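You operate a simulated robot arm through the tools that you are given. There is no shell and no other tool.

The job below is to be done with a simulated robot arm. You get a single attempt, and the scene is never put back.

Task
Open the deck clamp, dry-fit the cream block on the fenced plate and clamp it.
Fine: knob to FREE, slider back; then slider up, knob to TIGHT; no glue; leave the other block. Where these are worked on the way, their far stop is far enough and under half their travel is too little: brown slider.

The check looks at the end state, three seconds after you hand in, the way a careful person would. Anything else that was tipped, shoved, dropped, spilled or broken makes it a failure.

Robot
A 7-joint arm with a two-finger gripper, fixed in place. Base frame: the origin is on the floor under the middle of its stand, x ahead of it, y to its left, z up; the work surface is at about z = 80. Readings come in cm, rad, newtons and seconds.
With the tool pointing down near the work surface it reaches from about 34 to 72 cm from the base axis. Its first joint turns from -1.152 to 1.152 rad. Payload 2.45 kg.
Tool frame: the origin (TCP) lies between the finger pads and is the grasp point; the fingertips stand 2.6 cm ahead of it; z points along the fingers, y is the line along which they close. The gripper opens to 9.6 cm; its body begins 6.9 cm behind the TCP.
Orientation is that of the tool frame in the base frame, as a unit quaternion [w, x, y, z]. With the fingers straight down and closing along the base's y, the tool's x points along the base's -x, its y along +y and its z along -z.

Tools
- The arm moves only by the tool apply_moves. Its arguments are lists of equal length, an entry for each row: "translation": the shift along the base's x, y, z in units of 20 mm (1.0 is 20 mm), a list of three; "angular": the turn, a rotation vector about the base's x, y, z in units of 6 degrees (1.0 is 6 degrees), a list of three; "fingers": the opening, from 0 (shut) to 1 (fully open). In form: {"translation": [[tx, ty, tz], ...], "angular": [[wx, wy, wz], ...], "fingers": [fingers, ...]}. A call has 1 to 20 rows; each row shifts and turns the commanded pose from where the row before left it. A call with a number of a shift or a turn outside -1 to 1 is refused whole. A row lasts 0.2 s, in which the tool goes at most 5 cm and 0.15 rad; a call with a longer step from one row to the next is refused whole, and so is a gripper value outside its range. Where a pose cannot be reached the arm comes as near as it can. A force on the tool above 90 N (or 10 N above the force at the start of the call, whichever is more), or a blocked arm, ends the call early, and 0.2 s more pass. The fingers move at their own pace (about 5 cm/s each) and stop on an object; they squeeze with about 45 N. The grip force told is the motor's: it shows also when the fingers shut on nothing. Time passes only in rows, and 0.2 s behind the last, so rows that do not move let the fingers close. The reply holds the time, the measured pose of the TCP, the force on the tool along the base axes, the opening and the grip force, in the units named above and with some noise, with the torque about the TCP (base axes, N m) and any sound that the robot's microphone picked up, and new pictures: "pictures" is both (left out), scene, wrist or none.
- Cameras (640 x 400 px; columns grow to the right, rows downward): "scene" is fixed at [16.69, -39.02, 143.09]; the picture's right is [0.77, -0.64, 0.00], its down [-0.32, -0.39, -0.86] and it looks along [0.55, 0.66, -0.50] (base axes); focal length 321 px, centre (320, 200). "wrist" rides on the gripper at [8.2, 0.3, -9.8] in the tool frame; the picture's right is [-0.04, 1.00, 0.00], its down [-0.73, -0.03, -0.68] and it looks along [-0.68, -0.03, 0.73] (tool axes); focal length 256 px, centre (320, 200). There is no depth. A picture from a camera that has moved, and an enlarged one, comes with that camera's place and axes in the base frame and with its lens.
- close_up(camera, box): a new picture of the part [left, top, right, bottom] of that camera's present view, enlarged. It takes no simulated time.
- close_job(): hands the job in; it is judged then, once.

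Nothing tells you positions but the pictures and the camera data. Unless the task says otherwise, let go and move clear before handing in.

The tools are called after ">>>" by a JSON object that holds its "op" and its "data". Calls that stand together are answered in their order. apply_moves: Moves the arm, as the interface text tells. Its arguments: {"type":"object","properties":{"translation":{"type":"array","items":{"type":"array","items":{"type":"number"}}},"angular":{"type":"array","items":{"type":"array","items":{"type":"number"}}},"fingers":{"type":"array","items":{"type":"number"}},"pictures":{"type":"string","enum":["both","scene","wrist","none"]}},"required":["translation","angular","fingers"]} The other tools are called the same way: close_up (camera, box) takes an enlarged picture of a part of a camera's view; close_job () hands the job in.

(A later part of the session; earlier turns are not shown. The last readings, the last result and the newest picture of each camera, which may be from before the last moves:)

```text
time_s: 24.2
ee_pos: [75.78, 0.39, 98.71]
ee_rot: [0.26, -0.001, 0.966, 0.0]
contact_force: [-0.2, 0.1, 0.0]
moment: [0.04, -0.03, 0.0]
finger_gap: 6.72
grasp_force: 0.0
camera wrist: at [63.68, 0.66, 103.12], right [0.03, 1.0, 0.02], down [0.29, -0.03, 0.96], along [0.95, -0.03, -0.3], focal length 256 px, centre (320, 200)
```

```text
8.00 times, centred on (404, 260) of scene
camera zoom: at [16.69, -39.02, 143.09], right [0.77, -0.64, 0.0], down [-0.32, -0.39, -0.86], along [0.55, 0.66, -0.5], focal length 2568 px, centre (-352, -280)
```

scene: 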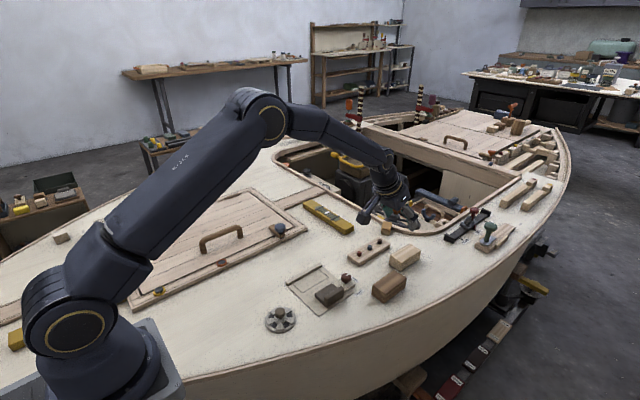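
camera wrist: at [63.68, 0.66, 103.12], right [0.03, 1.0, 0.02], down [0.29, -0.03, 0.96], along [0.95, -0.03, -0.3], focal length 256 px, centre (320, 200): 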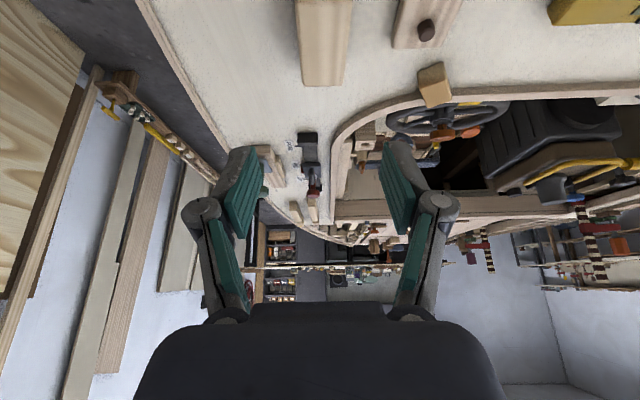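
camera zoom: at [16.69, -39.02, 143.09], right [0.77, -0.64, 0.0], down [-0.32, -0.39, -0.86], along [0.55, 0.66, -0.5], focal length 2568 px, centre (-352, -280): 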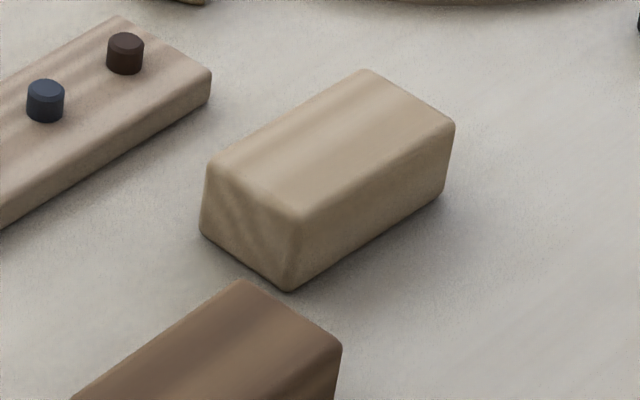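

The cream block measures about x 78.0–86.6, centre (82.3, 0.6), with its top near z 83.2 and a yaw of about -2°. I go above it with a matching yaw, still tilted 30°.

>>> {"op": "apply_moves", "data": {"translation": [[0.715, 0.03, -0.8], [0.715, 0.03, -0.8], [0.715, 0.03, -0.8], [0.715, 0.03, -0.8], [0, 0, 0]], "angular": [[0, 0, -0.095], [0, 0, -0.095], [0, 0, -0.095], [0, 0, -0.095], [0, 0, 0]], "fingers": [0.7, 0.7, 0.7, 0.7, 0.7]}}

>>> {"op": "close_up", "data": {"camera": "scene", "box": [340, 185, 468, 265]}}

```text
time_s: 25.4
ee_pos: [81.47, 0.46, 92.55]
ee_rot: [0.258, 0.019, 0.966, -0.005]
contact_force: [1.6, -0.1, -0.5]
moment: [0.04, 0.04, 0.01]
finger_gap: 6.73
grasp_force: 0.0
camera wrist: at [69.37, 1.38, 96.86], right [0.07, 1.0, 0.02], down [0.29, -0.04, 0.95], along [0.95, -0.07, -0.3], focal length 256 px, centre (320, 200)
```

scene: 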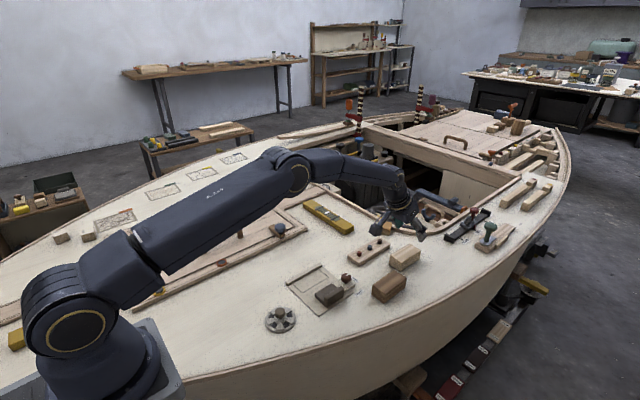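
wrist: 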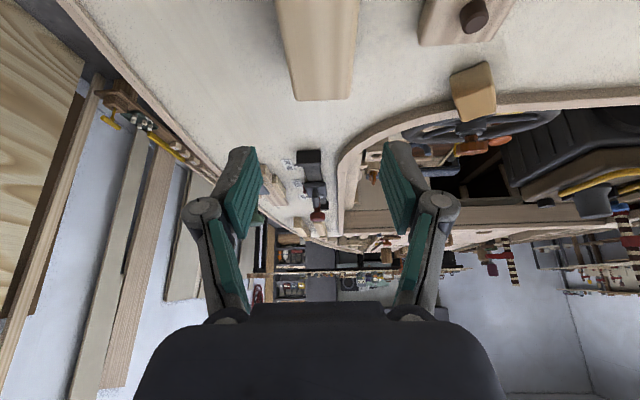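

```text
5.00 times, centred on (404, 225) of scene
camera zoom: at [16.69, -39.02, 143.09], right [0.77, -0.64, 0.0], down [-0.32, -0.39, -0.86], along [0.55, 0.66, -0.5], focal length 1605 px, centre (-100, 75)
```

zoom: 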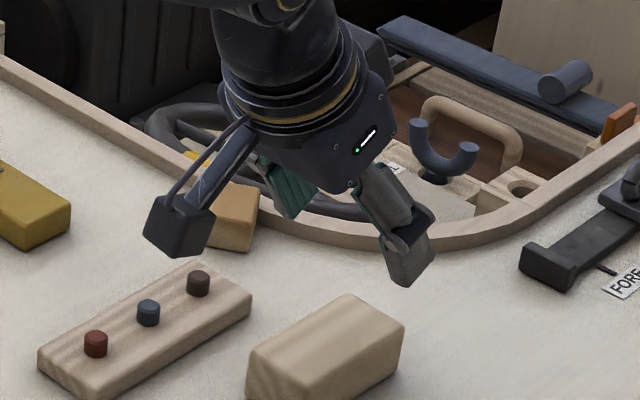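

The tool is above the block and lined up with it. I descend so the lower pad corners end about 1.3 cm above the deck, which is high enough to clear the fence later.

>>> {"op": "apply_moves", "data": {"translation": [[0, 0.1, -0.8], [0, 0, -0.8], [0, 0, -0.8], [0, 0, -0.8], [0, 0, -0.6], [0, 0, -0.4], [0, 0, 0]], "angular": [[0, 0, 0], [0, 0, 0], [0, 0, 0], [0, 0, 0], [0, 0, 0], [0, 0, 0], [0, 0, 0]], "fingers": [0.7, 0.7, 0.7, 0.7, 0.7, 0.7, 0.7]}}

>>> {"op": "close_up", "data": {"camera": "scene", "box": [348, 205, 460, 275]}}

>>> {"op": "close_up", "data": {"camera": "wrist", "box": [160, 50, 480, 250]}}

```text
time_s: 27.0
ee_pos: [81.28, 0.78, 84.15]
ee_rot: [0.259, 0.02, 0.966, -0.006]
contact_force: [-0.4, 0.6, 0.0]
moment: [-0.01, 0.01, 0.01]
finger_gap: 6.71
grasp_force: 0.0
camera wrist: at [69.3, 1.54, 88.46], right [0.07, 1.0, 0.02], down [0.29, -0.04, 0.95], along [0.95, -0.07, -0.3], focal length 256 px, centre (320, 200)
```

scene: 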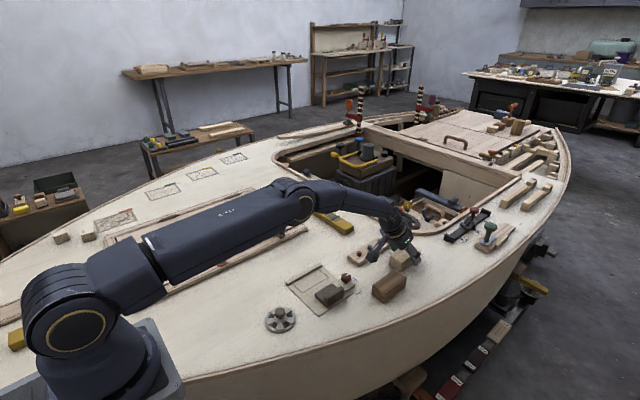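
wrist: 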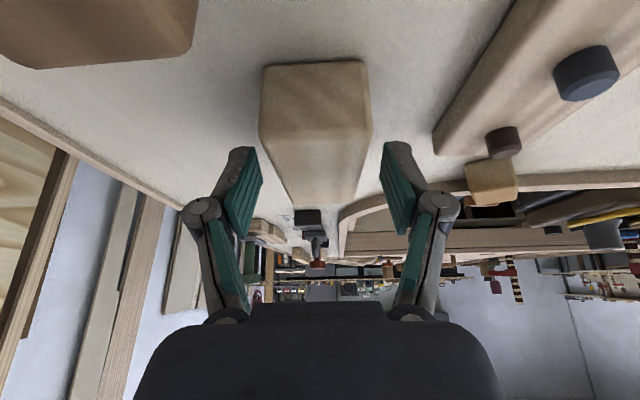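

```text
5.71 times, centred on (404, 240) of scene
camera zoom: at [16.69, -39.02, 143.09], right [0.77, -0.64, 0.0], down [-0.32, -0.39, -0.86], along [0.55, 0.66, -0.5], focal length 1834 px, centre (-160, -29)
```

zoom: 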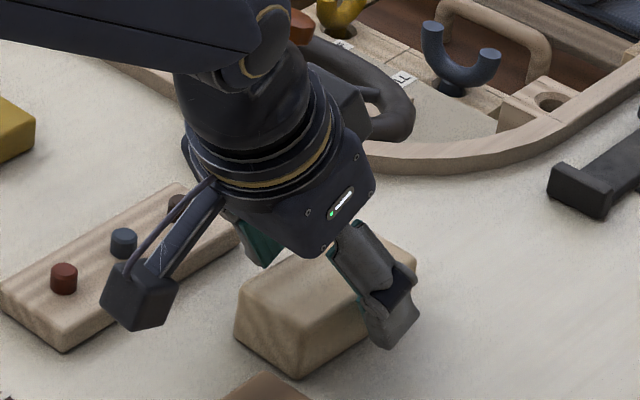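

```text
2.00 times, centred on (320, 150) of wrist
camera zoom: at [69.3, 1.54, 88.46], right [0.07, 1.0, 0.02], down [0.29, -0.04, 0.95], along [0.95, -0.07, -0.3], focal length 512 px, centre (320, 300)
```

zoom: 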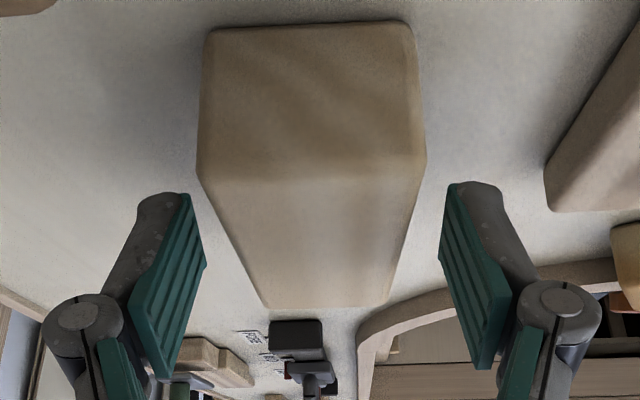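

The pads flank the cream block evenly. I close on it.

>>> {"op": "apply_moves", "data": {"translation": [[0, 0, 0], [0, 0, 0], [0, 0, 0], [0, 0, 0], [0, 0, 0]], "angular": [[0, 0, 0], [0, 0, 0], [0, 0, 0], [0, 0, 0], [0, 0, 0]], "fingers": [0.3, 0.2, 0.2, 0.2, 0.2], "pictures": "wrist"}}

>>> {"op": "close_up", "data": {"camera": "scene", "box": [364, 225, 444, 275]}}

>>> {"op": "close_up", "data": {"camera": "wrist", "box": [160, 50, 480, 250]}}

```text
time_s: 28.2
ee_pos: [81.32, 0.73, 84.09]
ee_rot: [0.258, 0.02, 0.966, -0.006]
contact_force: [0.2, -0.9, -0.2]
moment: [-0.04, 0.0, 0.02]
finger_gap: 4.31
grasp_force: 45.3
camera wrist: at [69.29, 1.55, 88.47], right [0.07, 1.0, 0.02], down [0.29, -0.04, 0.95], along [0.95, -0.07, -0.3], focal length 256 px, centre (320, 200)
```

wrist: 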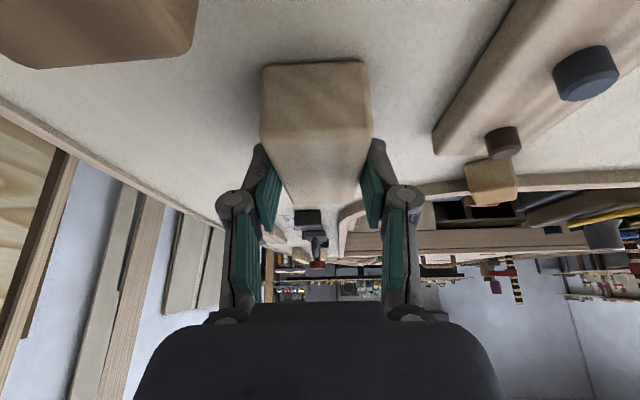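

```text
8.00 times, centred on (404, 250) of scene
camera zoom: at [16.68, -39.02, 143.09], right [0.77, -0.64, 0.0], down [-0.32, -0.39, -0.86], along [0.55, 0.66, -0.5], focal length 2568 px, centre (-352, -200)
```

zoom: 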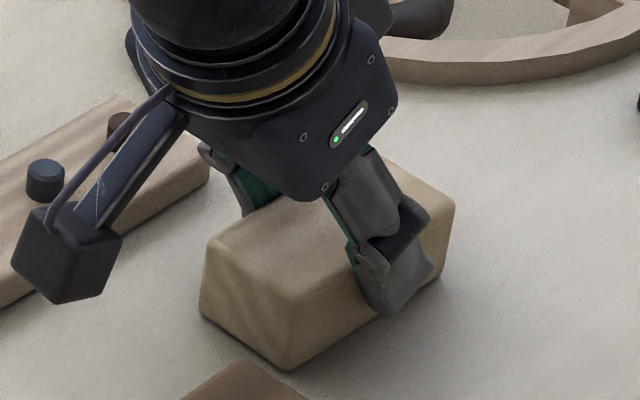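

```text
2.00 times, centred on (320, 150) of wrist
camera zoom: at [69.29, 1.55, 88.47], right [0.07, 1.0, 0.02], down [0.29, -0.04, 0.95], along [0.95, -0.07, -0.3], focal length 512 px, centre (320, 300)
```

zoom: 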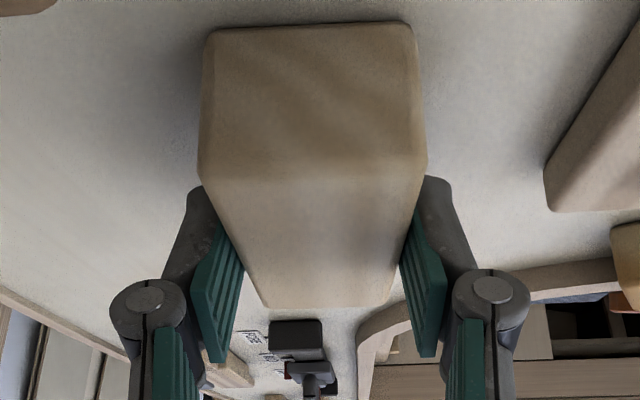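

The cream block is gripped at 4.31 cm. I lift it straight up first and check that it is held square.

>>> {"op": "apply_moves", "data": {"translation": [[0, 0, 0.3], [0, 0, 0.6], [0, 0, 0.9], [0, 0, 1], [0, 0, 1], [0, 0, 0.7], [0, 0, 0]], "angular": [[0, 0, 0], [0, 0, 0], [0, 0, 0], [0, 0, 0.19], [0, 0, 0.19], [0, 0, 0], [0, 0, 0]], "fingers": [0.2, 0.2, 0.2, 0.2, 0.2, 0.2, 0.2]}}

>>> {"op": "close_up", "data": {"camera": "scene", "box": [348, 185, 476, 265]}}

```text
time_s: 29.8
ee_pos: [81.38, 0.59, 92.83]
ee_rot: [0.259, 0.0, 0.966, 0.0]
contact_force: [-0.1, -0.6, 0.0]
moment: [0.01, 0.0, 0.02]
finger_gap: 1.91
grasp_force: 0.0
camera wrist: at [69.27, 1.06, 97.34], right [0.03, 1.0, 0.02], down [0.3, -0.03, 0.95], along [0.95, -0.03, -0.3], focal length 256 px, centre (320, 200)
```

scene: 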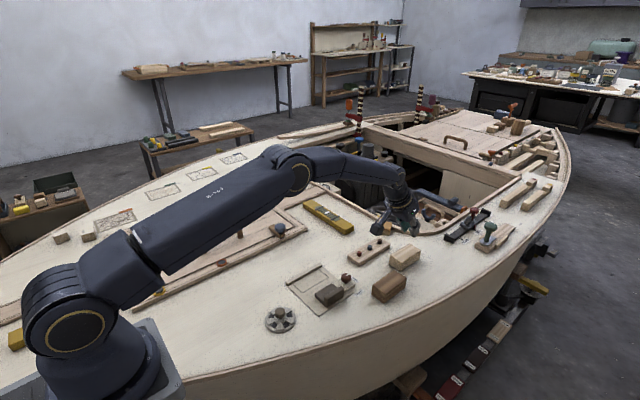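
wrist: 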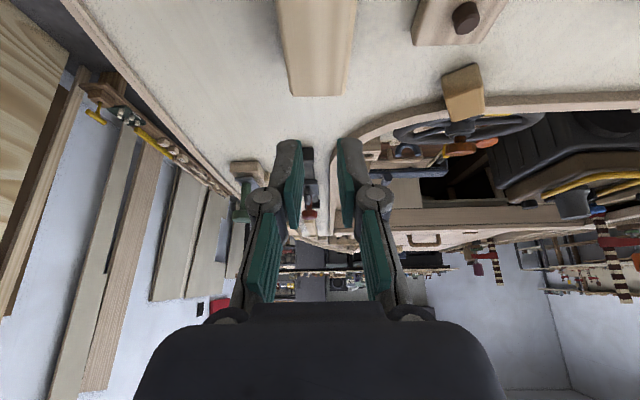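

```text
5.00 times, centred on (412, 225) of scene
camera zoom: at [16.69, -39.02, 143.09], right [0.77, -0.64, 0.0], down [-0.32, -0.39, -0.86], along [0.55, 0.66, -0.5], focal length 1605 px, centre (-140, 75)
```

zoom: 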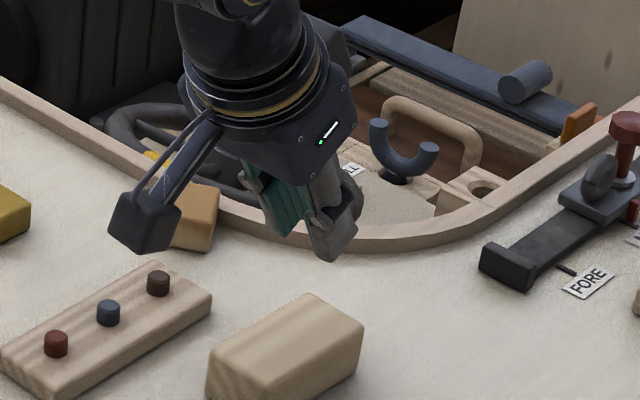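

The block slipped out of the shallow grip and seems to be still in its place. I compare with the earlier view to see whether it moved.

>>> {"op": "close_up", "data": {"camera": "scene", "box": [364, 235, 444, 285]}}

>>> {"op": "close_up", "data": {"camera": "wrist", "box": [220, 0, 420, 125]}}

```text
8.00 times, centred on (404, 260) of scene
camera zoom: at [16.69, -39.02, 143.09], right [0.77, -0.64, 0.0], down [-0.32, -0.39, -0.86], along [0.55, 0.66, -0.5], focal length 2568 px, centre (-352, -280)
```

zoom: 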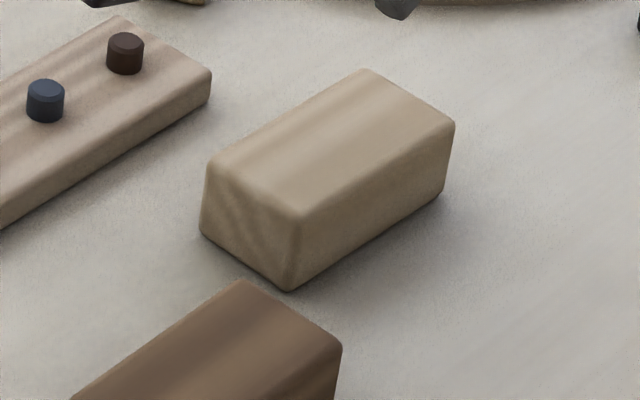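

```text
3.20 times, centred on (320, 62) of wrist
camera zoom: at [69.27, 1.06, 97.34], right [0.03, 1.0, 0.02], down [0.3, -0.03, 0.95], along [0.95, -0.03, -0.3], focal length 819 px, centre (320, 640)
```

zoom: 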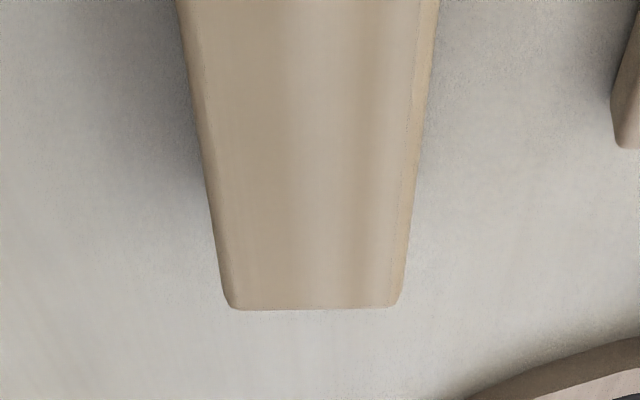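

The block never left the deck, so that grip was simply too shallow. I reopen, go back down about 0.9 cm deeper, and grip again.

>>> {"op": "apply_moves", "data": {"translation": [[0, 0.07, 0], [0, 0, 0], [0, 0, -0.8], [0, 0, -0.9], [0, 0, -0.9], [0, 0, -0.8], [0, 0, -0.6], [0, 0, -0.4], [0, 0, -0.2], [0, 0, -0.1], [0, 0, 0]], "angular": [[0, 0, -0.19], [0, 0, -0.19], [0, 0, 0], [0, 0, 0], [0, 0, 0], [0, 0, 0], [0, 0, 0], [0, 0, 0], [0, 0, 0], [0, 0, 0], [0, 0, 0]], "fingers": [0.7, 0.7, 0.7, 0.7, 0.7, 0.7, 0.7, 0.7, 0.7, 0.7, 0.7]}}

>>> {"op": "close_up", "data": {"camera": "scene", "box": [364, 225, 444, 275]}}

>>> {"op": "close_up", "data": {"camera": "wrist", "box": [160, 50, 480, 250]}}

```text
time_s: 32.2
ee_pos: [81.36, 1.01, 83.45]
ee_rot: [0.26, 0.02, 0.965, -0.005]
contact_force: [-0.5, 0.7, 0.6]
moment: [-0.01, 0.01, -0.02]
finger_gap: 6.71
grasp_force: 0.0
camera wrist: at [69.33, 1.8, 87.99], right [0.07, 1.0, 0.02], down [0.29, -0.04, 0.95], along [0.95, -0.07, -0.3], focal length 256 px, centre (320, 200)
```

scene: 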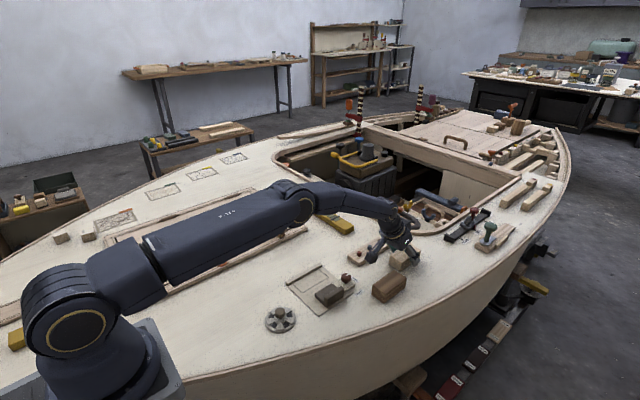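
wrist: 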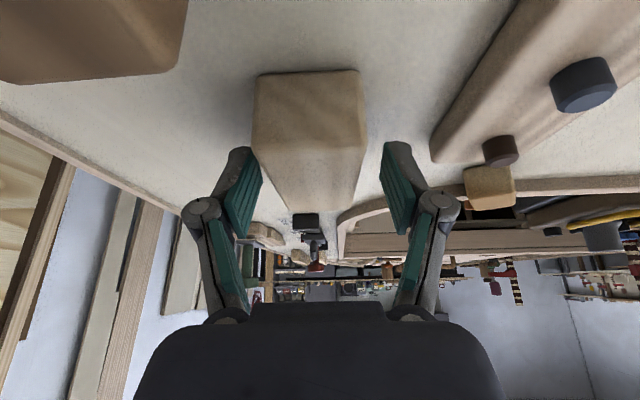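

```text
8.00 times, centred on (404, 250) of scene
camera zoom: at [16.69, -39.02, 143.09], right [0.77, -0.64, 0.0], down [-0.32, -0.39, -0.86], along [0.55, 0.66, -0.5], focal length 2568 px, centre (-352, -200)
```

zoom: 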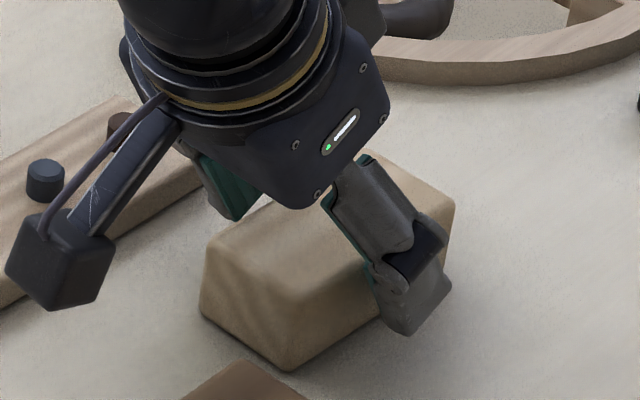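

```text
2.00 times, centred on (320, 150) of wrist
camera zoom: at [69.33, 1.8, 87.99], right [0.07, 1.0, 0.02], down [0.29, -0.04, 0.95], along [0.95, -0.07, -0.3], focal length 512 px, centre (320, 300)
```

zoom: 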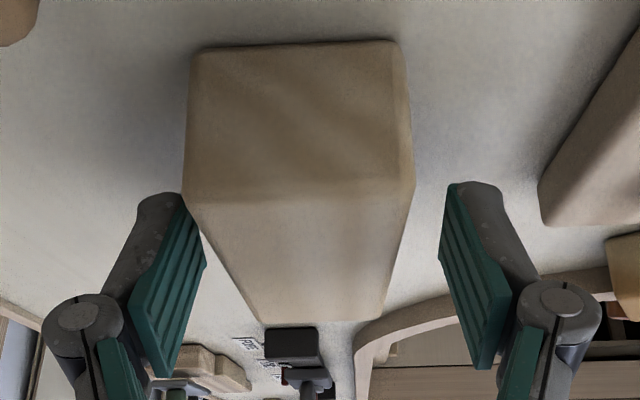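

The gripper is slightly off toward +y and can go a bit deeper. I correct both, then close.

>>> {"op": "apply_moves", "data": {"translation": [[0, -0.15, 0], [0, 0, -0.1], [0, 0, -0.1], [0, 0, 0], [0, 0, 0], [0, 0, 0], [0, 0, 0], [0, 0, 0]], "angular": [[0, 0, 0], [0, 0, 0], [0, 0, 0], [0, 0, 0], [0, 0, 0], [0, 0, 0], [0, 0, 0], [0, 0, 0]], "fingers": [0.7, 0.7, 0.7, 0.0, 0.0, 0.0, 0.0, 0.0]}}

>>> {"op": "close_up", "data": {"camera": "scene", "box": [364, 225, 444, 275]}}

```text
time_s: 34.0
ee_pos: [81.43, 0.61, 83.27]
ee_rot: [0.259, 0.02, 0.966, -0.005]
contact_force: [-0.7, -0.3, 1.2]
moment: [0.01, 0.03, -0.02]
finger_gap: 4.28
grasp_force: 44.8
camera wrist: at [69.41, 1.41, 87.61], right [0.07, 1.0, 0.02], down [0.29, -0.04, 0.95], along [0.95, -0.07, -0.3], focal length 256 px, centre (320, 200)
```

scene: 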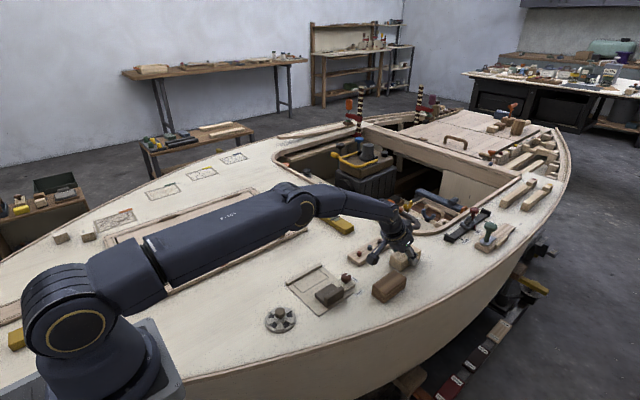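
wrist: 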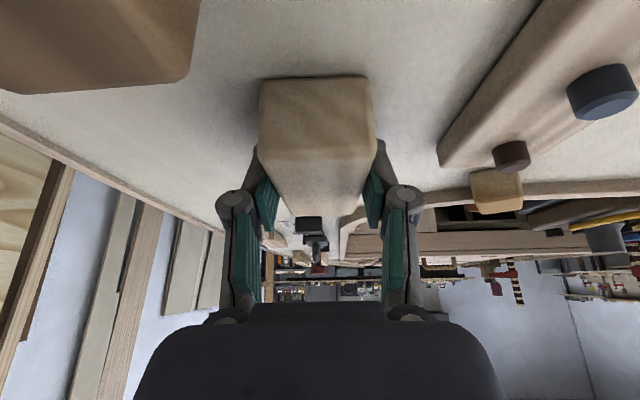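

```text
8.00 times, centred on (404, 250) of scene
camera zoom: at [16.68, -39.02, 143.09], right [0.77, -0.64, 0.0], down [-0.32, -0.39, -0.86], along [0.55, 0.66, -0.5], focal length 2568 px, centre (-352, -200)
```

zoom: 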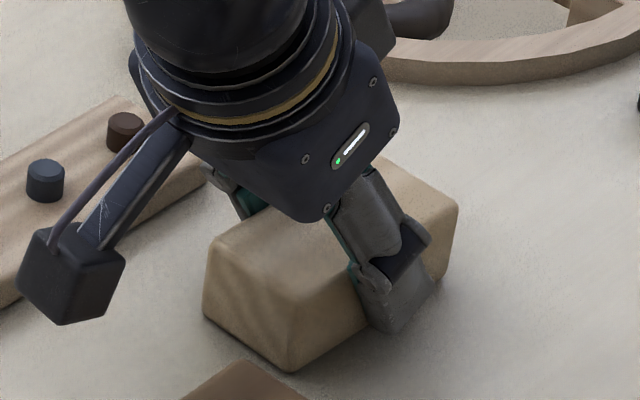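

The grip is now deeper, at 4.28 cm. I lift only about 1.5 cm, slowly, to check that it holds.

>>> {"op": "apply_moves", "data": {"translation": [[0, 0, 0.1], [0, 0, 0.15], [0, 0, 0.25], [0, 0, 0.25], [0, 0, 0]], "angular": [[0, 0, 0], [0, 0, 0], [0, 0, 0], [0, 0, 0], [0, 0, 0]], "fingers": [0, 0, 0, 0, 0]}}

>>> {"op": "close_up", "data": {"camera": "scene", "box": [364, 225, 444, 275]}}

```text
time_s: 35.2
ee_pos: [81.26, 0.71, 84.64]
ee_rot: [0.259, 0.02, 0.966, -0.006]
contact_force: [0.4, 0.8, 0.0]
moment: [0.0, -0.05, -0.03]
finger_gap: 4.3
grasp_force: 45.2
camera wrist: at [69.31, 1.41, 89.0], right [0.07, 1.0, 0.02], down [0.29, -0.04, 0.95], along [0.95, -0.07, -0.3], focal length 256 px, centre (320, 200)
```

scene: 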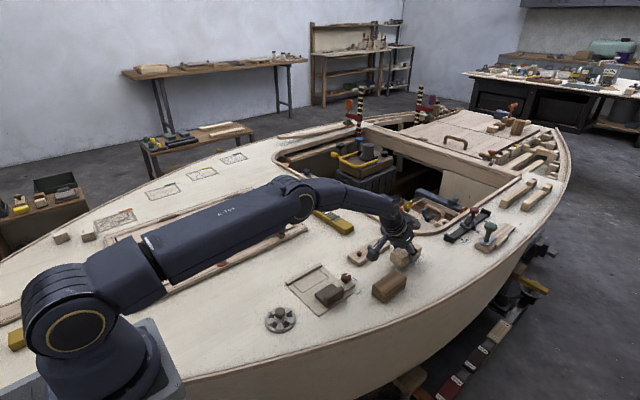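
wrist: 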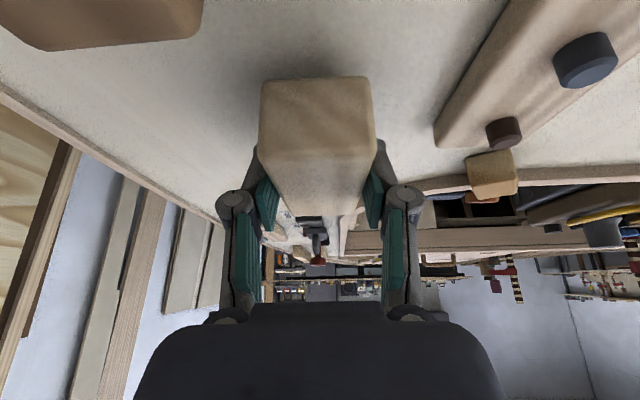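

```text
8.00 times, centred on (404, 250) of scene
camera zoom: at [16.69, -39.02, 143.09], right [0.77, -0.64, 0.0], down [-0.32, -0.39, -0.86], along [0.55, 0.66, -0.5], focal length 2568 px, centre (-352, -200)
```

zoom: 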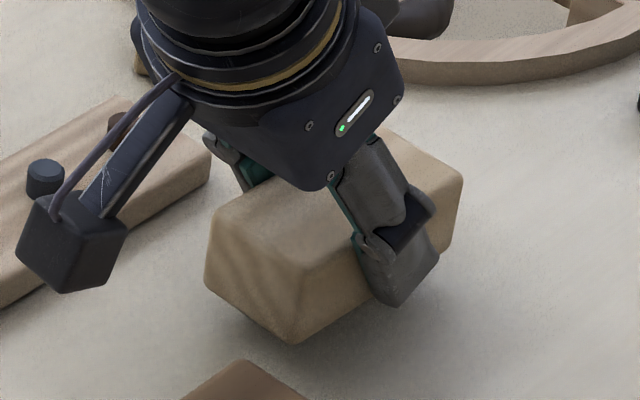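

The block is clear of the deck and held firmly. This grip sits too low to pass the fence, so I carry the block to open deck at about (62, 20), set it down, and re-grip it upright and higher there.

>>> {"op": "apply_moves", "data": {"translation": [[0, 0, 0.4], [0, 0, 0.7], [0, 0, 0.9], [0, 0, 0.9], [0, 0, 0.9], [0, 0, 0.6], [-0.5, 0.45, 0], [-0.8, 0.75, 0], [-0.9, 0.85, 0], [-0.9, 0.85, 0], [-0.9, 0.85, 0], [-0.9, 0.85, 0], [-0.9, 0.85, 0], [-0.9, 0.85, 0], [-0.9, 0.85, 0], [-0.9, 0.85, 0], [-0.9, 0.85, 0], [-0.75, 0.8, 0], [-0.3, 0.3, 0], [0, 0, 0]], "angular": [[0, 0, 0], [0, 0, 0], [0, 0, 0], [0, 0, 0], [0, 0, 0], [0, 0, 0], [0, 0, 0], [0, 0, 0], [0, 0, 0], [0, 0, 0.1], [0, 0, 0.1], [0, 0, 0.1], [0, 0, 0.08], [0, 0, 0], [0, 0, 0], [0, 0, 0], [0, 0, 0], [0, 0, 0], [0, 0, 0], [0, 0, 0]], "fingers": [0, 0, 0, 0, 0, 0, 0, 0, 0, 0, 0, 0, 0, 0, 0, 0, 0, 0, 0, 0]}}

>>> {"op": "close_up", "data": {"camera": "scene", "box": [230, 165, 390, 265]}}

```text
time_s: 39.4
ee_pos: [60.37, 20.54, 93.51]
ee_rot: [0.259, 0.0, 0.966, 0.0]
contact_force: [-0.7, -0.6, -0.3]
moment: [-0.02, -0.01, 0.01]
finger_gap: 4.3
grasp_force: 45.1
camera wrist: at [48.32, 20.82, 97.86], right [0.04, 1.0, 0.02], down [0.3, -0.03, 0.95], along [0.95, -0.03, -0.3], focal length 256 px, centre (320, 200)
```

scene: 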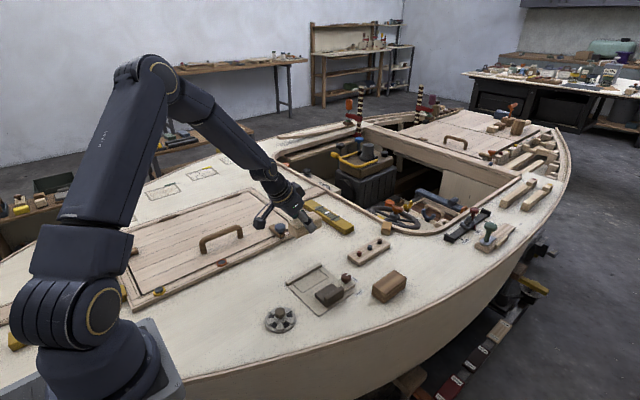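
wrist: 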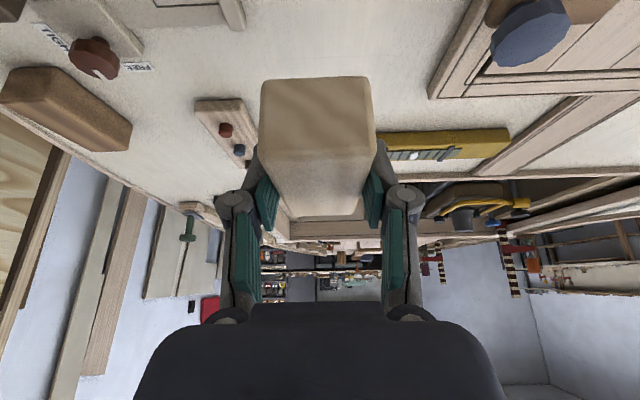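

```text
4.00 times, centred on (310, 215) of scene
camera zoom: at [16.69, -39.02, 143.09], right [0.77, -0.64, 0.0], down [-0.32, -0.39, -0.86], along [0.55, 0.66, -0.5], focal length 1284 px, centre (360, 140)
```

zoom: 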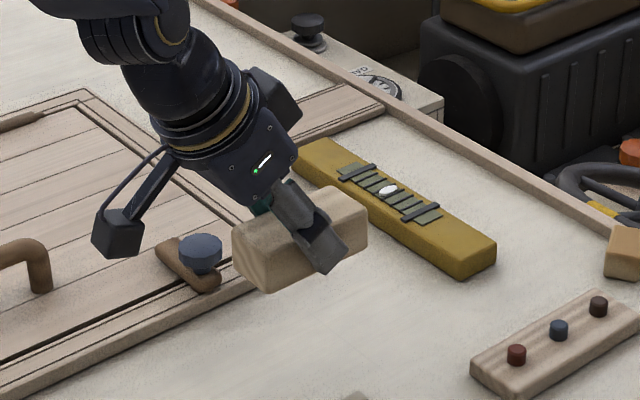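

The block is steady and the deck below is clear. I lower to just above the surface.

>>> {"op": "apply_moves", "data": {"translation": [[0, 0, -0.6], [0, 0, -0.9], [0, 0, -0.9], [0, 0, -0.9], [0, 0, -0.7], [0, 0, -0.4], [0, 0, -0.3], [0, 0, 0]], "angular": [[0, 0, 0], [0, 0, 0], [0, 0, 0], [0, 0, 0], [0, 0, 0], [0, 0, 0], [0, 0, 0], [0, 0, 0]], "fingers": [0, 0, 0, 0, 0, 0, 0, 0], "pictures": "scene"}}

>>> {"op": "close_up", "data": {"camera": "scene", "box": [270, 205, 366, 265]}}

```text
time_s: 41.2
ee_pos: [60.53, 20.56, 84.07]
ee_rot: [0.259, 0.0, 0.966, 0.0]
contact_force: [0.6, 0.1, -1.2]
moment: [0.01, 0.0, 0.01]
finger_gap: 4.32
grasp_force: 45.3
```

scene: 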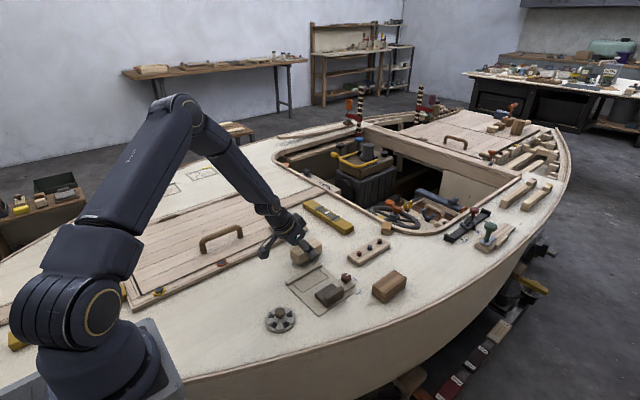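

```text
6.67 times, centred on (318, 235) of scene
camera zoom: at [16.69, -39.02, 143.09], right [0.77, -0.64, 0.0], down [-0.32, -0.39, -0.86], along [0.55, 0.66, -0.5], focal length 2140 px, centre (333, -33)
```

zoom: 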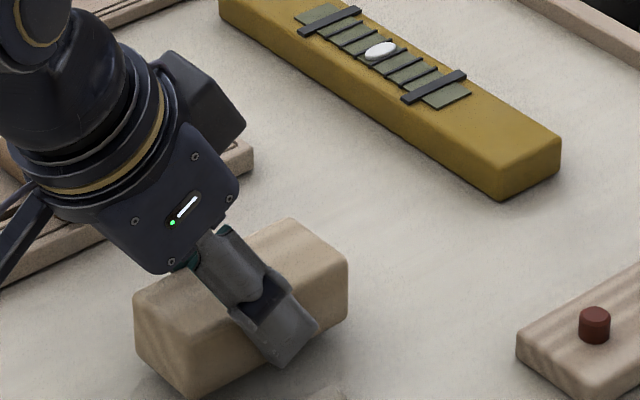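

Now just above the deck, I ease down in small steps until the block touches.

>>> {"op": "apply_moves", "data": {"translation": [[0, 0, -0.1], [0, 0, -0.1], [0, 0, -0.1], [0, 0, -0.05], [0, 0, 0]], "angular": [[0, 0, 0], [0, 0, 0], [0, 0, 0], [0, 0, 0], [0, 0, 0]], "fingers": [0, 0, 0, 0, 0], "pictures": "none"}}

>>> {"op": "close_up", "data": {"camera": "scene", "box": [270, 215, 366, 275]}}

```text
time_s: 42.4
ee_pos: [60.51, 20.63, 83.28]
ee_rot: [0.259, 0.0, 0.966, 0.0]
contact_force: [0.5, 0.1, -1.3]
moment: [-0.04, 0.0, 0.0]
finger_gap: 4.31
grasp_force: 44.6
```

```text
6.67 times, centred on (318, 245) of scene
camera zoom: at [16.69, -39.02, 143.09], right [0.77, -0.64, 0.0], down [-0.32, -0.39, -0.86], along [0.55, 0.66, -0.5], focal length 2140 px, centre (333, -100)
```

zoom: 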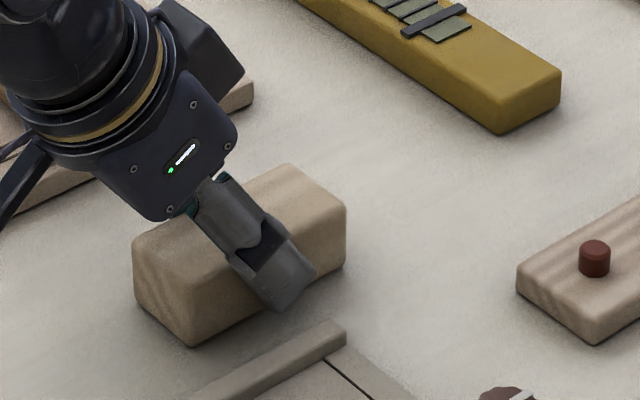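

>>> {"op": "apply_moves", "data": {"translation": [[0, 0, -0.05], [0, 0, -0.05], [0, 0, -0.05], [0, 0, 0]], "angular": [[0, 0, 0], [0, 0, 0], [0, 0, 0], [0, 0, 0]], "fingers": [0, 0, 0, 0], "pictures": "none"}}

```text
time_s: 43.4
ee_pos: [60.47, 20.49, 83.22]
ee_rot: [0.261, 0.0, 0.965, 0.001]
contact_force: [-6.9, -0.9, 23.9]
moment: [-0.2, 0.75, -0.02]
finger_gap: 4.31
grasp_force: 45.2
```

The block has touched the deck (24 N up). I take off most of the load and open the fingers.

>>> {"op": "apply_moves", "data": {"translation": [[0, 0, 0.05], [0, 0, 0], [0, 0, 0], [0, 0, 0], [0, 0, 0]], "angular": [[0, 0, 0], [0, 0, 0], [0, 0, 0], [0, 0, 0], [0, 0, 0]], "fingers": [0, 0, 0.6, 0.6, 0.6]}}

>>> {"op": "close_up", "data": {"camera": "scene", "box": [270, 215, 366, 275]}}

```text
time_s: 44.6
ee_pos: [60.45, 20.46, 83.08]
ee_rot: [0.258, 0.0, 0.966, 0.0]
contact_force: [-0.7, -0.5, -0.2]
moment: [0.0, 0.01, 0.0]
finger_gap: 5.75
grasp_force: 0.1
camera wrist: at [48.36, 20.79, 87.57], right [0.03, 1.0, 0.02], down [0.3, -0.03, 0.95], along [0.95, -0.03, -0.3], focal length 256 px, centre (320, 200)
```

scene: 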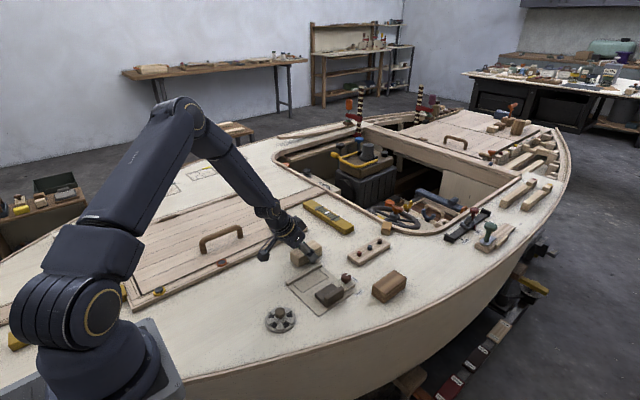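
wrist: 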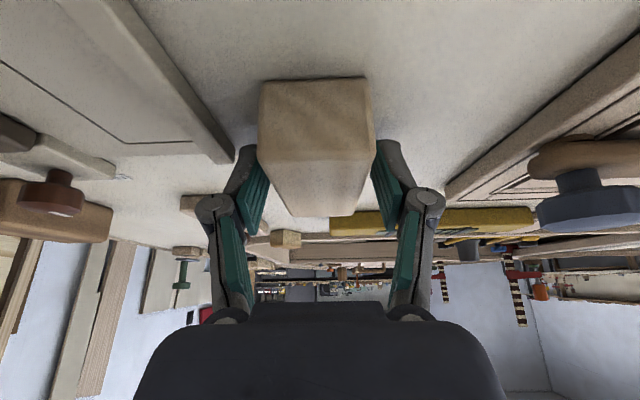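

```text
6.67 times, centred on (318, 245) of scene
camera zoom: at [16.69, -39.02, 143.09], right [0.77, -0.64, 0.0], down [-0.32, -0.39, -0.86], along [0.55, 0.66, -0.5], focal length 2140 px, centre (333, -100)
```

zoom: 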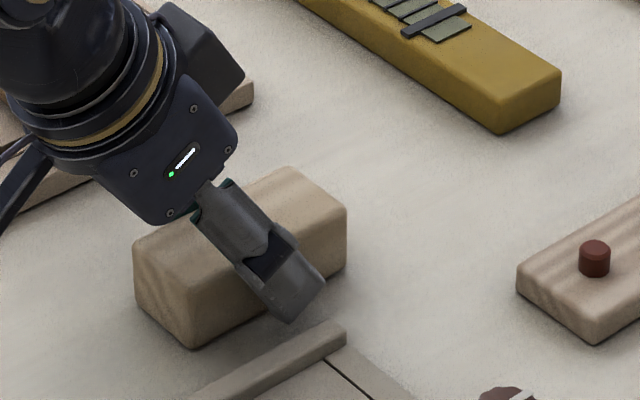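

The block stands on open deck. I rise straight up, then bring the tool upright to look at it.

>>> {"op": "apply_moves", "data": {"translation": [[0, 0, 0.6], [0, 0, 0.9], [0, 0, 1], [0, 0, 1], [0, 0, 1], [0, 0, 0.9], [0, 0, 0], [0, 0, 0], [0, 0, 0], [0, 0, 0], [0, 0, 0], [0, 0, 0]], "angular": [[0, 0, 0], [0, 0, 0], [0, 0, 0], [0, 0, 0], [0, 0, 0], [0, 0, 0], [0, 1, 0], [0, 1, 0], [0, 1, 0], [0, 1, 0], [0, 1, 0], [0, 0, 0]], "fingers": [0.6, 0.6, 0.6, 0.6, 0.7, 0.7, 0.7, 0.7, 0.7, 0.7, 0.7, 0.7]}}

>>> {"op": "close_up", "data": {"camera": "wrist", "box": [240, 20, 400, 120]}}

>>> {"op": "close_up", "data": {"camera": "scene", "box": [264, 225, 344, 275]}}

```text
time_s: 47.2
ee_pos: [60.46, 20.43, 93.82]
ee_rot: [-0.001, -0.001, 1.0, 0.0]
contact_force: [0.8, 0.5, -0.4]
moment: [0.0, 0.0, 0.0]
finger_gap: 6.72
grasp_force: 0.1
camera wrist: at [52.21, 20.81, 103.77], right [0.04, 1.0, 0.0], down [0.73, -0.03, 0.68], along [0.68, -0.03, -0.74], focal length 256 px, centre (320, 200)
```

scene: 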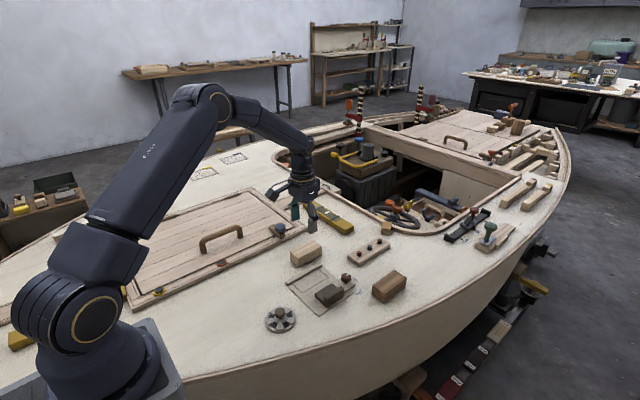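
wrist: 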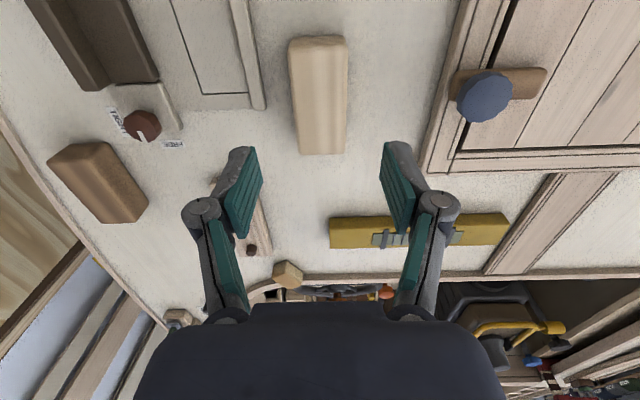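

```text
4.00 times, centred on (320, 70) of wrist
camera zoom: at [52.21, 20.81, 103.77], right [0.04, 1.0, 0.0], down [0.73, -0.03, 0.68], along [0.68, -0.03, -0.74], focal length 1024 px, centre (320, 720)
```

zoom: 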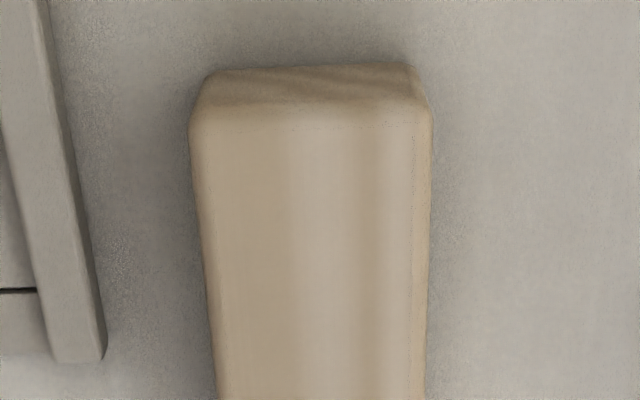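

```text
8.00 times, centred on (304, 250) of scene
camera zoom: at [16.69, -39.02, 143.09], right [0.77, -0.64, 0.0], down [-0.32, -0.39, -0.86], along [0.55, 0.66, -0.5], focal length 2568 px, centre (448, -200)
```

zoom: 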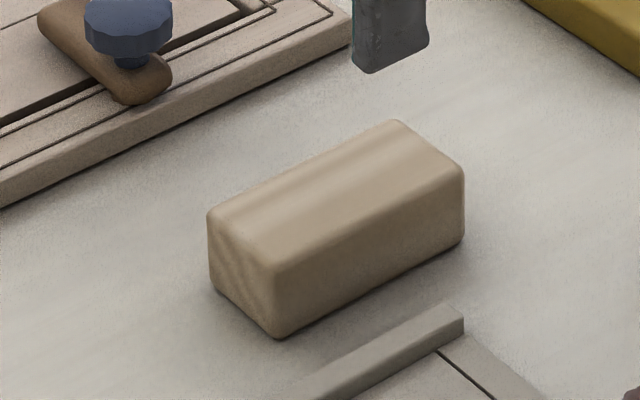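

The block sits at about (61.1, 20.5) with its top near z 83.3, square to the base axes. I re-grip it upright at mid-length with the tips about 1.2 cm above its bottom, since the fence is about 0.9 cm high.

>>> {"op": "apply_moves", "data": {"translation": [[0.32, 0.03, -0.6], [0, 0, -0.9], [0, 0, -0.9], [0, 0, -0.9], [0, 0, -0.8], [0, 0, -0.5], [0, 0, -0.3], [0, 0, -0.16], [0, 0, 0]], "angular": [[0, 0, 0], [0, 0, 0], [0, 0, 0], [0, 0, 0], [0, 0, 0], [0, 0, 0], [0, 0, 0], [0, 0, 0], [0, 0, 0]], "fingers": [0.7, 0.7, 0.7, 0.7, 0.7, 0.7, 0.7, 0.7, 0.7]}}

>>> {"op": "close_up", "data": {"camera": "wrist", "box": [160, 60, 480, 260]}}

>>> {"op": "close_up", "data": {"camera": "scene", "box": [264, 225, 344, 275]}}

```text
time_s: 49.2
ee_pos: [61.1, 20.62, 83.86]
ee_rot: [0.0, 0.0, 1.0, 0.0]
contact_force: [0.4, -0.9, -0.6]
moment: [-0.01, 0.0, -0.02]
finger_gap: 6.72
grasp_force: 0.1
camera wrist: at [52.87, 20.95, 93.65], right [0.04, 1.0, 0.0], down [0.73, -0.03, 0.68], along [0.68, -0.03, -0.73], focal length 256 px, centre (320, 200)
```

scene: 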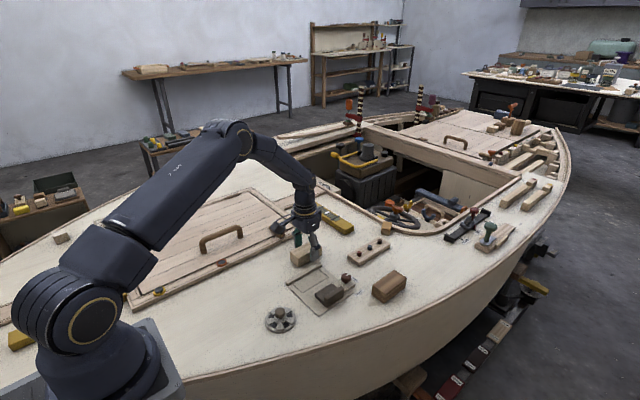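
wrist: 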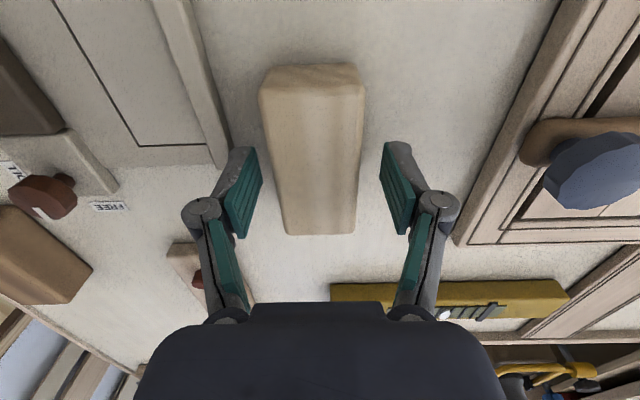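

```text
2.00 times, centred on (320, 160) of wrist
camera zoom: at [52.87, 20.95, 93.65], right [0.04, 1.0, 0.0], down [0.73, -0.03, 0.68], along [0.68, -0.03, -0.73], focal length 512 px, centre (320, 280)
```

zoom: 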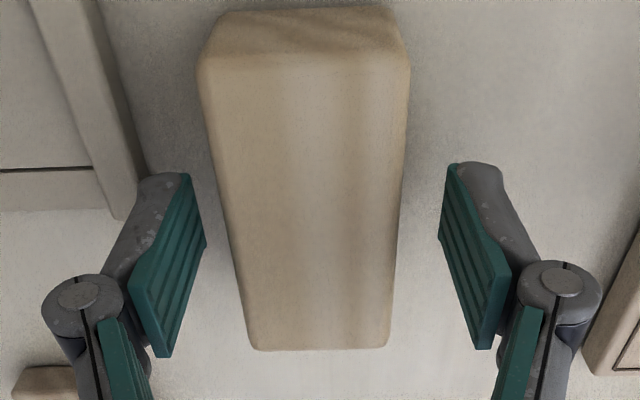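

```text
8.00 times, centred on (304, 250) of scene
camera zoom: at [16.69, -39.02, 143.09], right [0.77, -0.64, 0.0], down [-0.32, -0.39, -0.86], along [0.55, 0.66, -0.5], focal length 2568 px, centre (448, -200)
```

zoom: 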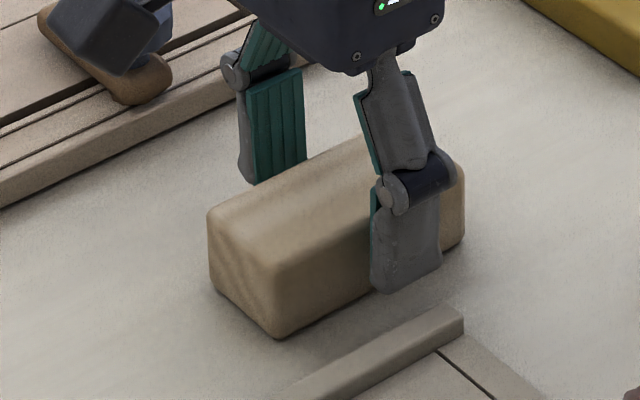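

The gripper is about 0.2 cm off toward +y. I correct that, settle to z about 83.7, and close.

>>> {"op": "apply_moves", "data": {"translation": [[0, -0.1, -0.06], [0, 0, 0], [0, 0, 0], [0, 0, 0], [0, 0, 0], [0, 0, 0], [0, 0, 0]], "angular": [[0, 0, 0], [0, 0, 0], [0, 0, 0], [0, 0, 0], [0, 0, 0], [0, 0, 0], [0, 0, 0]], "fingers": [0.7, 0.7, 0, 0, 0, 0, 0], "pictures": "none"}}

>>> {"op": "close_up", "data": {"camera": "wrist", "box": [160, 60, 480, 260]}}

>>> {"op": "close_up", "data": {"camera": "scene", "box": [264, 225, 344, 275]}}

```text
time_s: 50.8
ee_pos: [61.08, 20.57, 83.83]
ee_rot: [0.0, -0.001, 1.0, 0.0]
contact_force: [0.0, 0.1, 2.2]
moment: [-0.03, 0.08, 0.03]
finger_gap: 4.32
grasp_force: 44.5
```

```text
2.00 times, centred on (320, 160) of wrist
camera zoom: at [52.88, 20.72, 93.55], right [0.04, 1.0, 0.0], down [0.73, -0.03, 0.68], along [0.68, -0.03, -0.73], focal length 512 px, centre (320, 280)
```

zoom: 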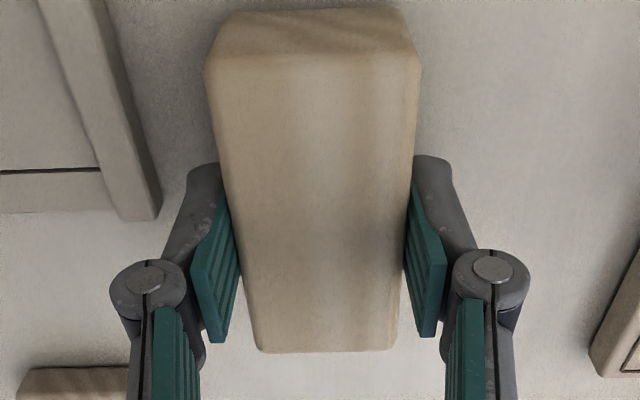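

```text
8.00 times, centred on (304, 250) of scene
camera zoom: at [16.68, -39.02, 143.09], right [0.77, -0.64, 0.0], down [-0.32, -0.39, -0.86], along [0.55, 0.66, -0.5], focal length 2568 px, centre (448, -200)
```

zoom: 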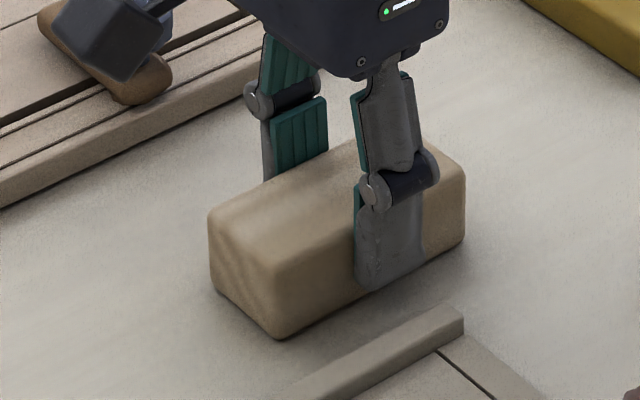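

Gripped at 4.32 cm. I lift gently and check that it holds before carrying it.

>>> {"op": "apply_moves", "data": {"translation": [[0, 0, 0.1], [0, 0, 0.15], [0, 0, 0.25], [0, 0, 0.3], [0, 0, 0.2], [0, 0, 0]], "angular": [[0, 0, 0], [0, 0, 0], [0, 0, 0], [0, 0, 0], [0, 0, 0], [0, 0, 0]], "fingers": [0, 0, 0, 0, 0, 0]}}

>>> {"op": "close_up", "data": {"camera": "scene", "box": [264, 225, 344, 275]}}

```text
time_s: 52.2
ee_pos: [61.19, 20.27, 85.68]
ee_rot: [0.0, 0.001, 1.0, -0.001]
contact_force: [-0.3, -0.2, 0.0]
moment: [0.0, -0.02, -0.01]
finger_gap: 4.3
grasp_force: 45.0
camera wrist: at [52.89, 20.67, 95.5], right [0.04, 1.0, 0.0], down [0.73, -0.03, 0.68], along [0.68, -0.03, -0.73], focal length 256 px, centre (320, 200)
```

scene: 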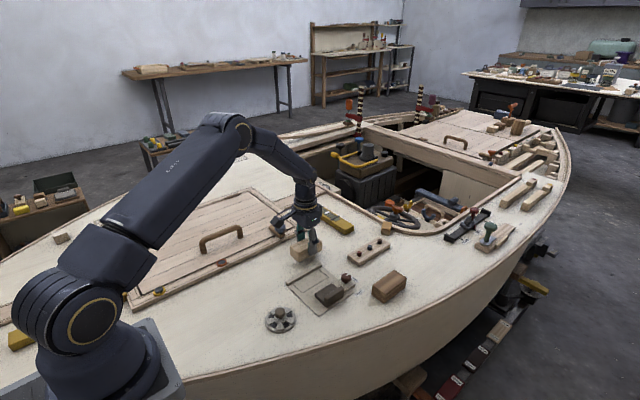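
wrist: 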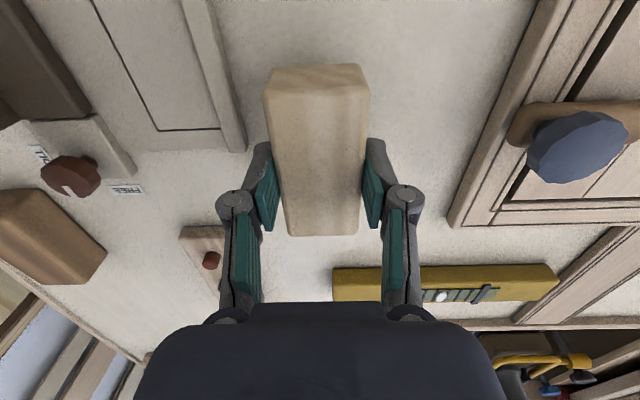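

```text
8.00 times, centred on (304, 250) of scene
camera zoom: at [16.69, -39.02, 143.09], right [0.77, -0.64, 0.0], down [-0.32, -0.39, -0.86], along [0.55, 0.66, -0.5], focal length 2568 px, centre (448, -200)
```

zoom: 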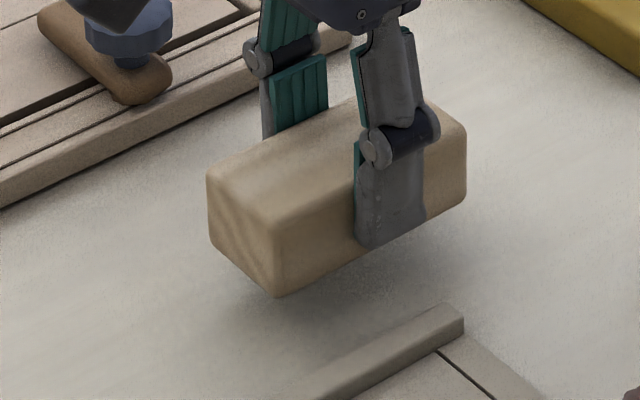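

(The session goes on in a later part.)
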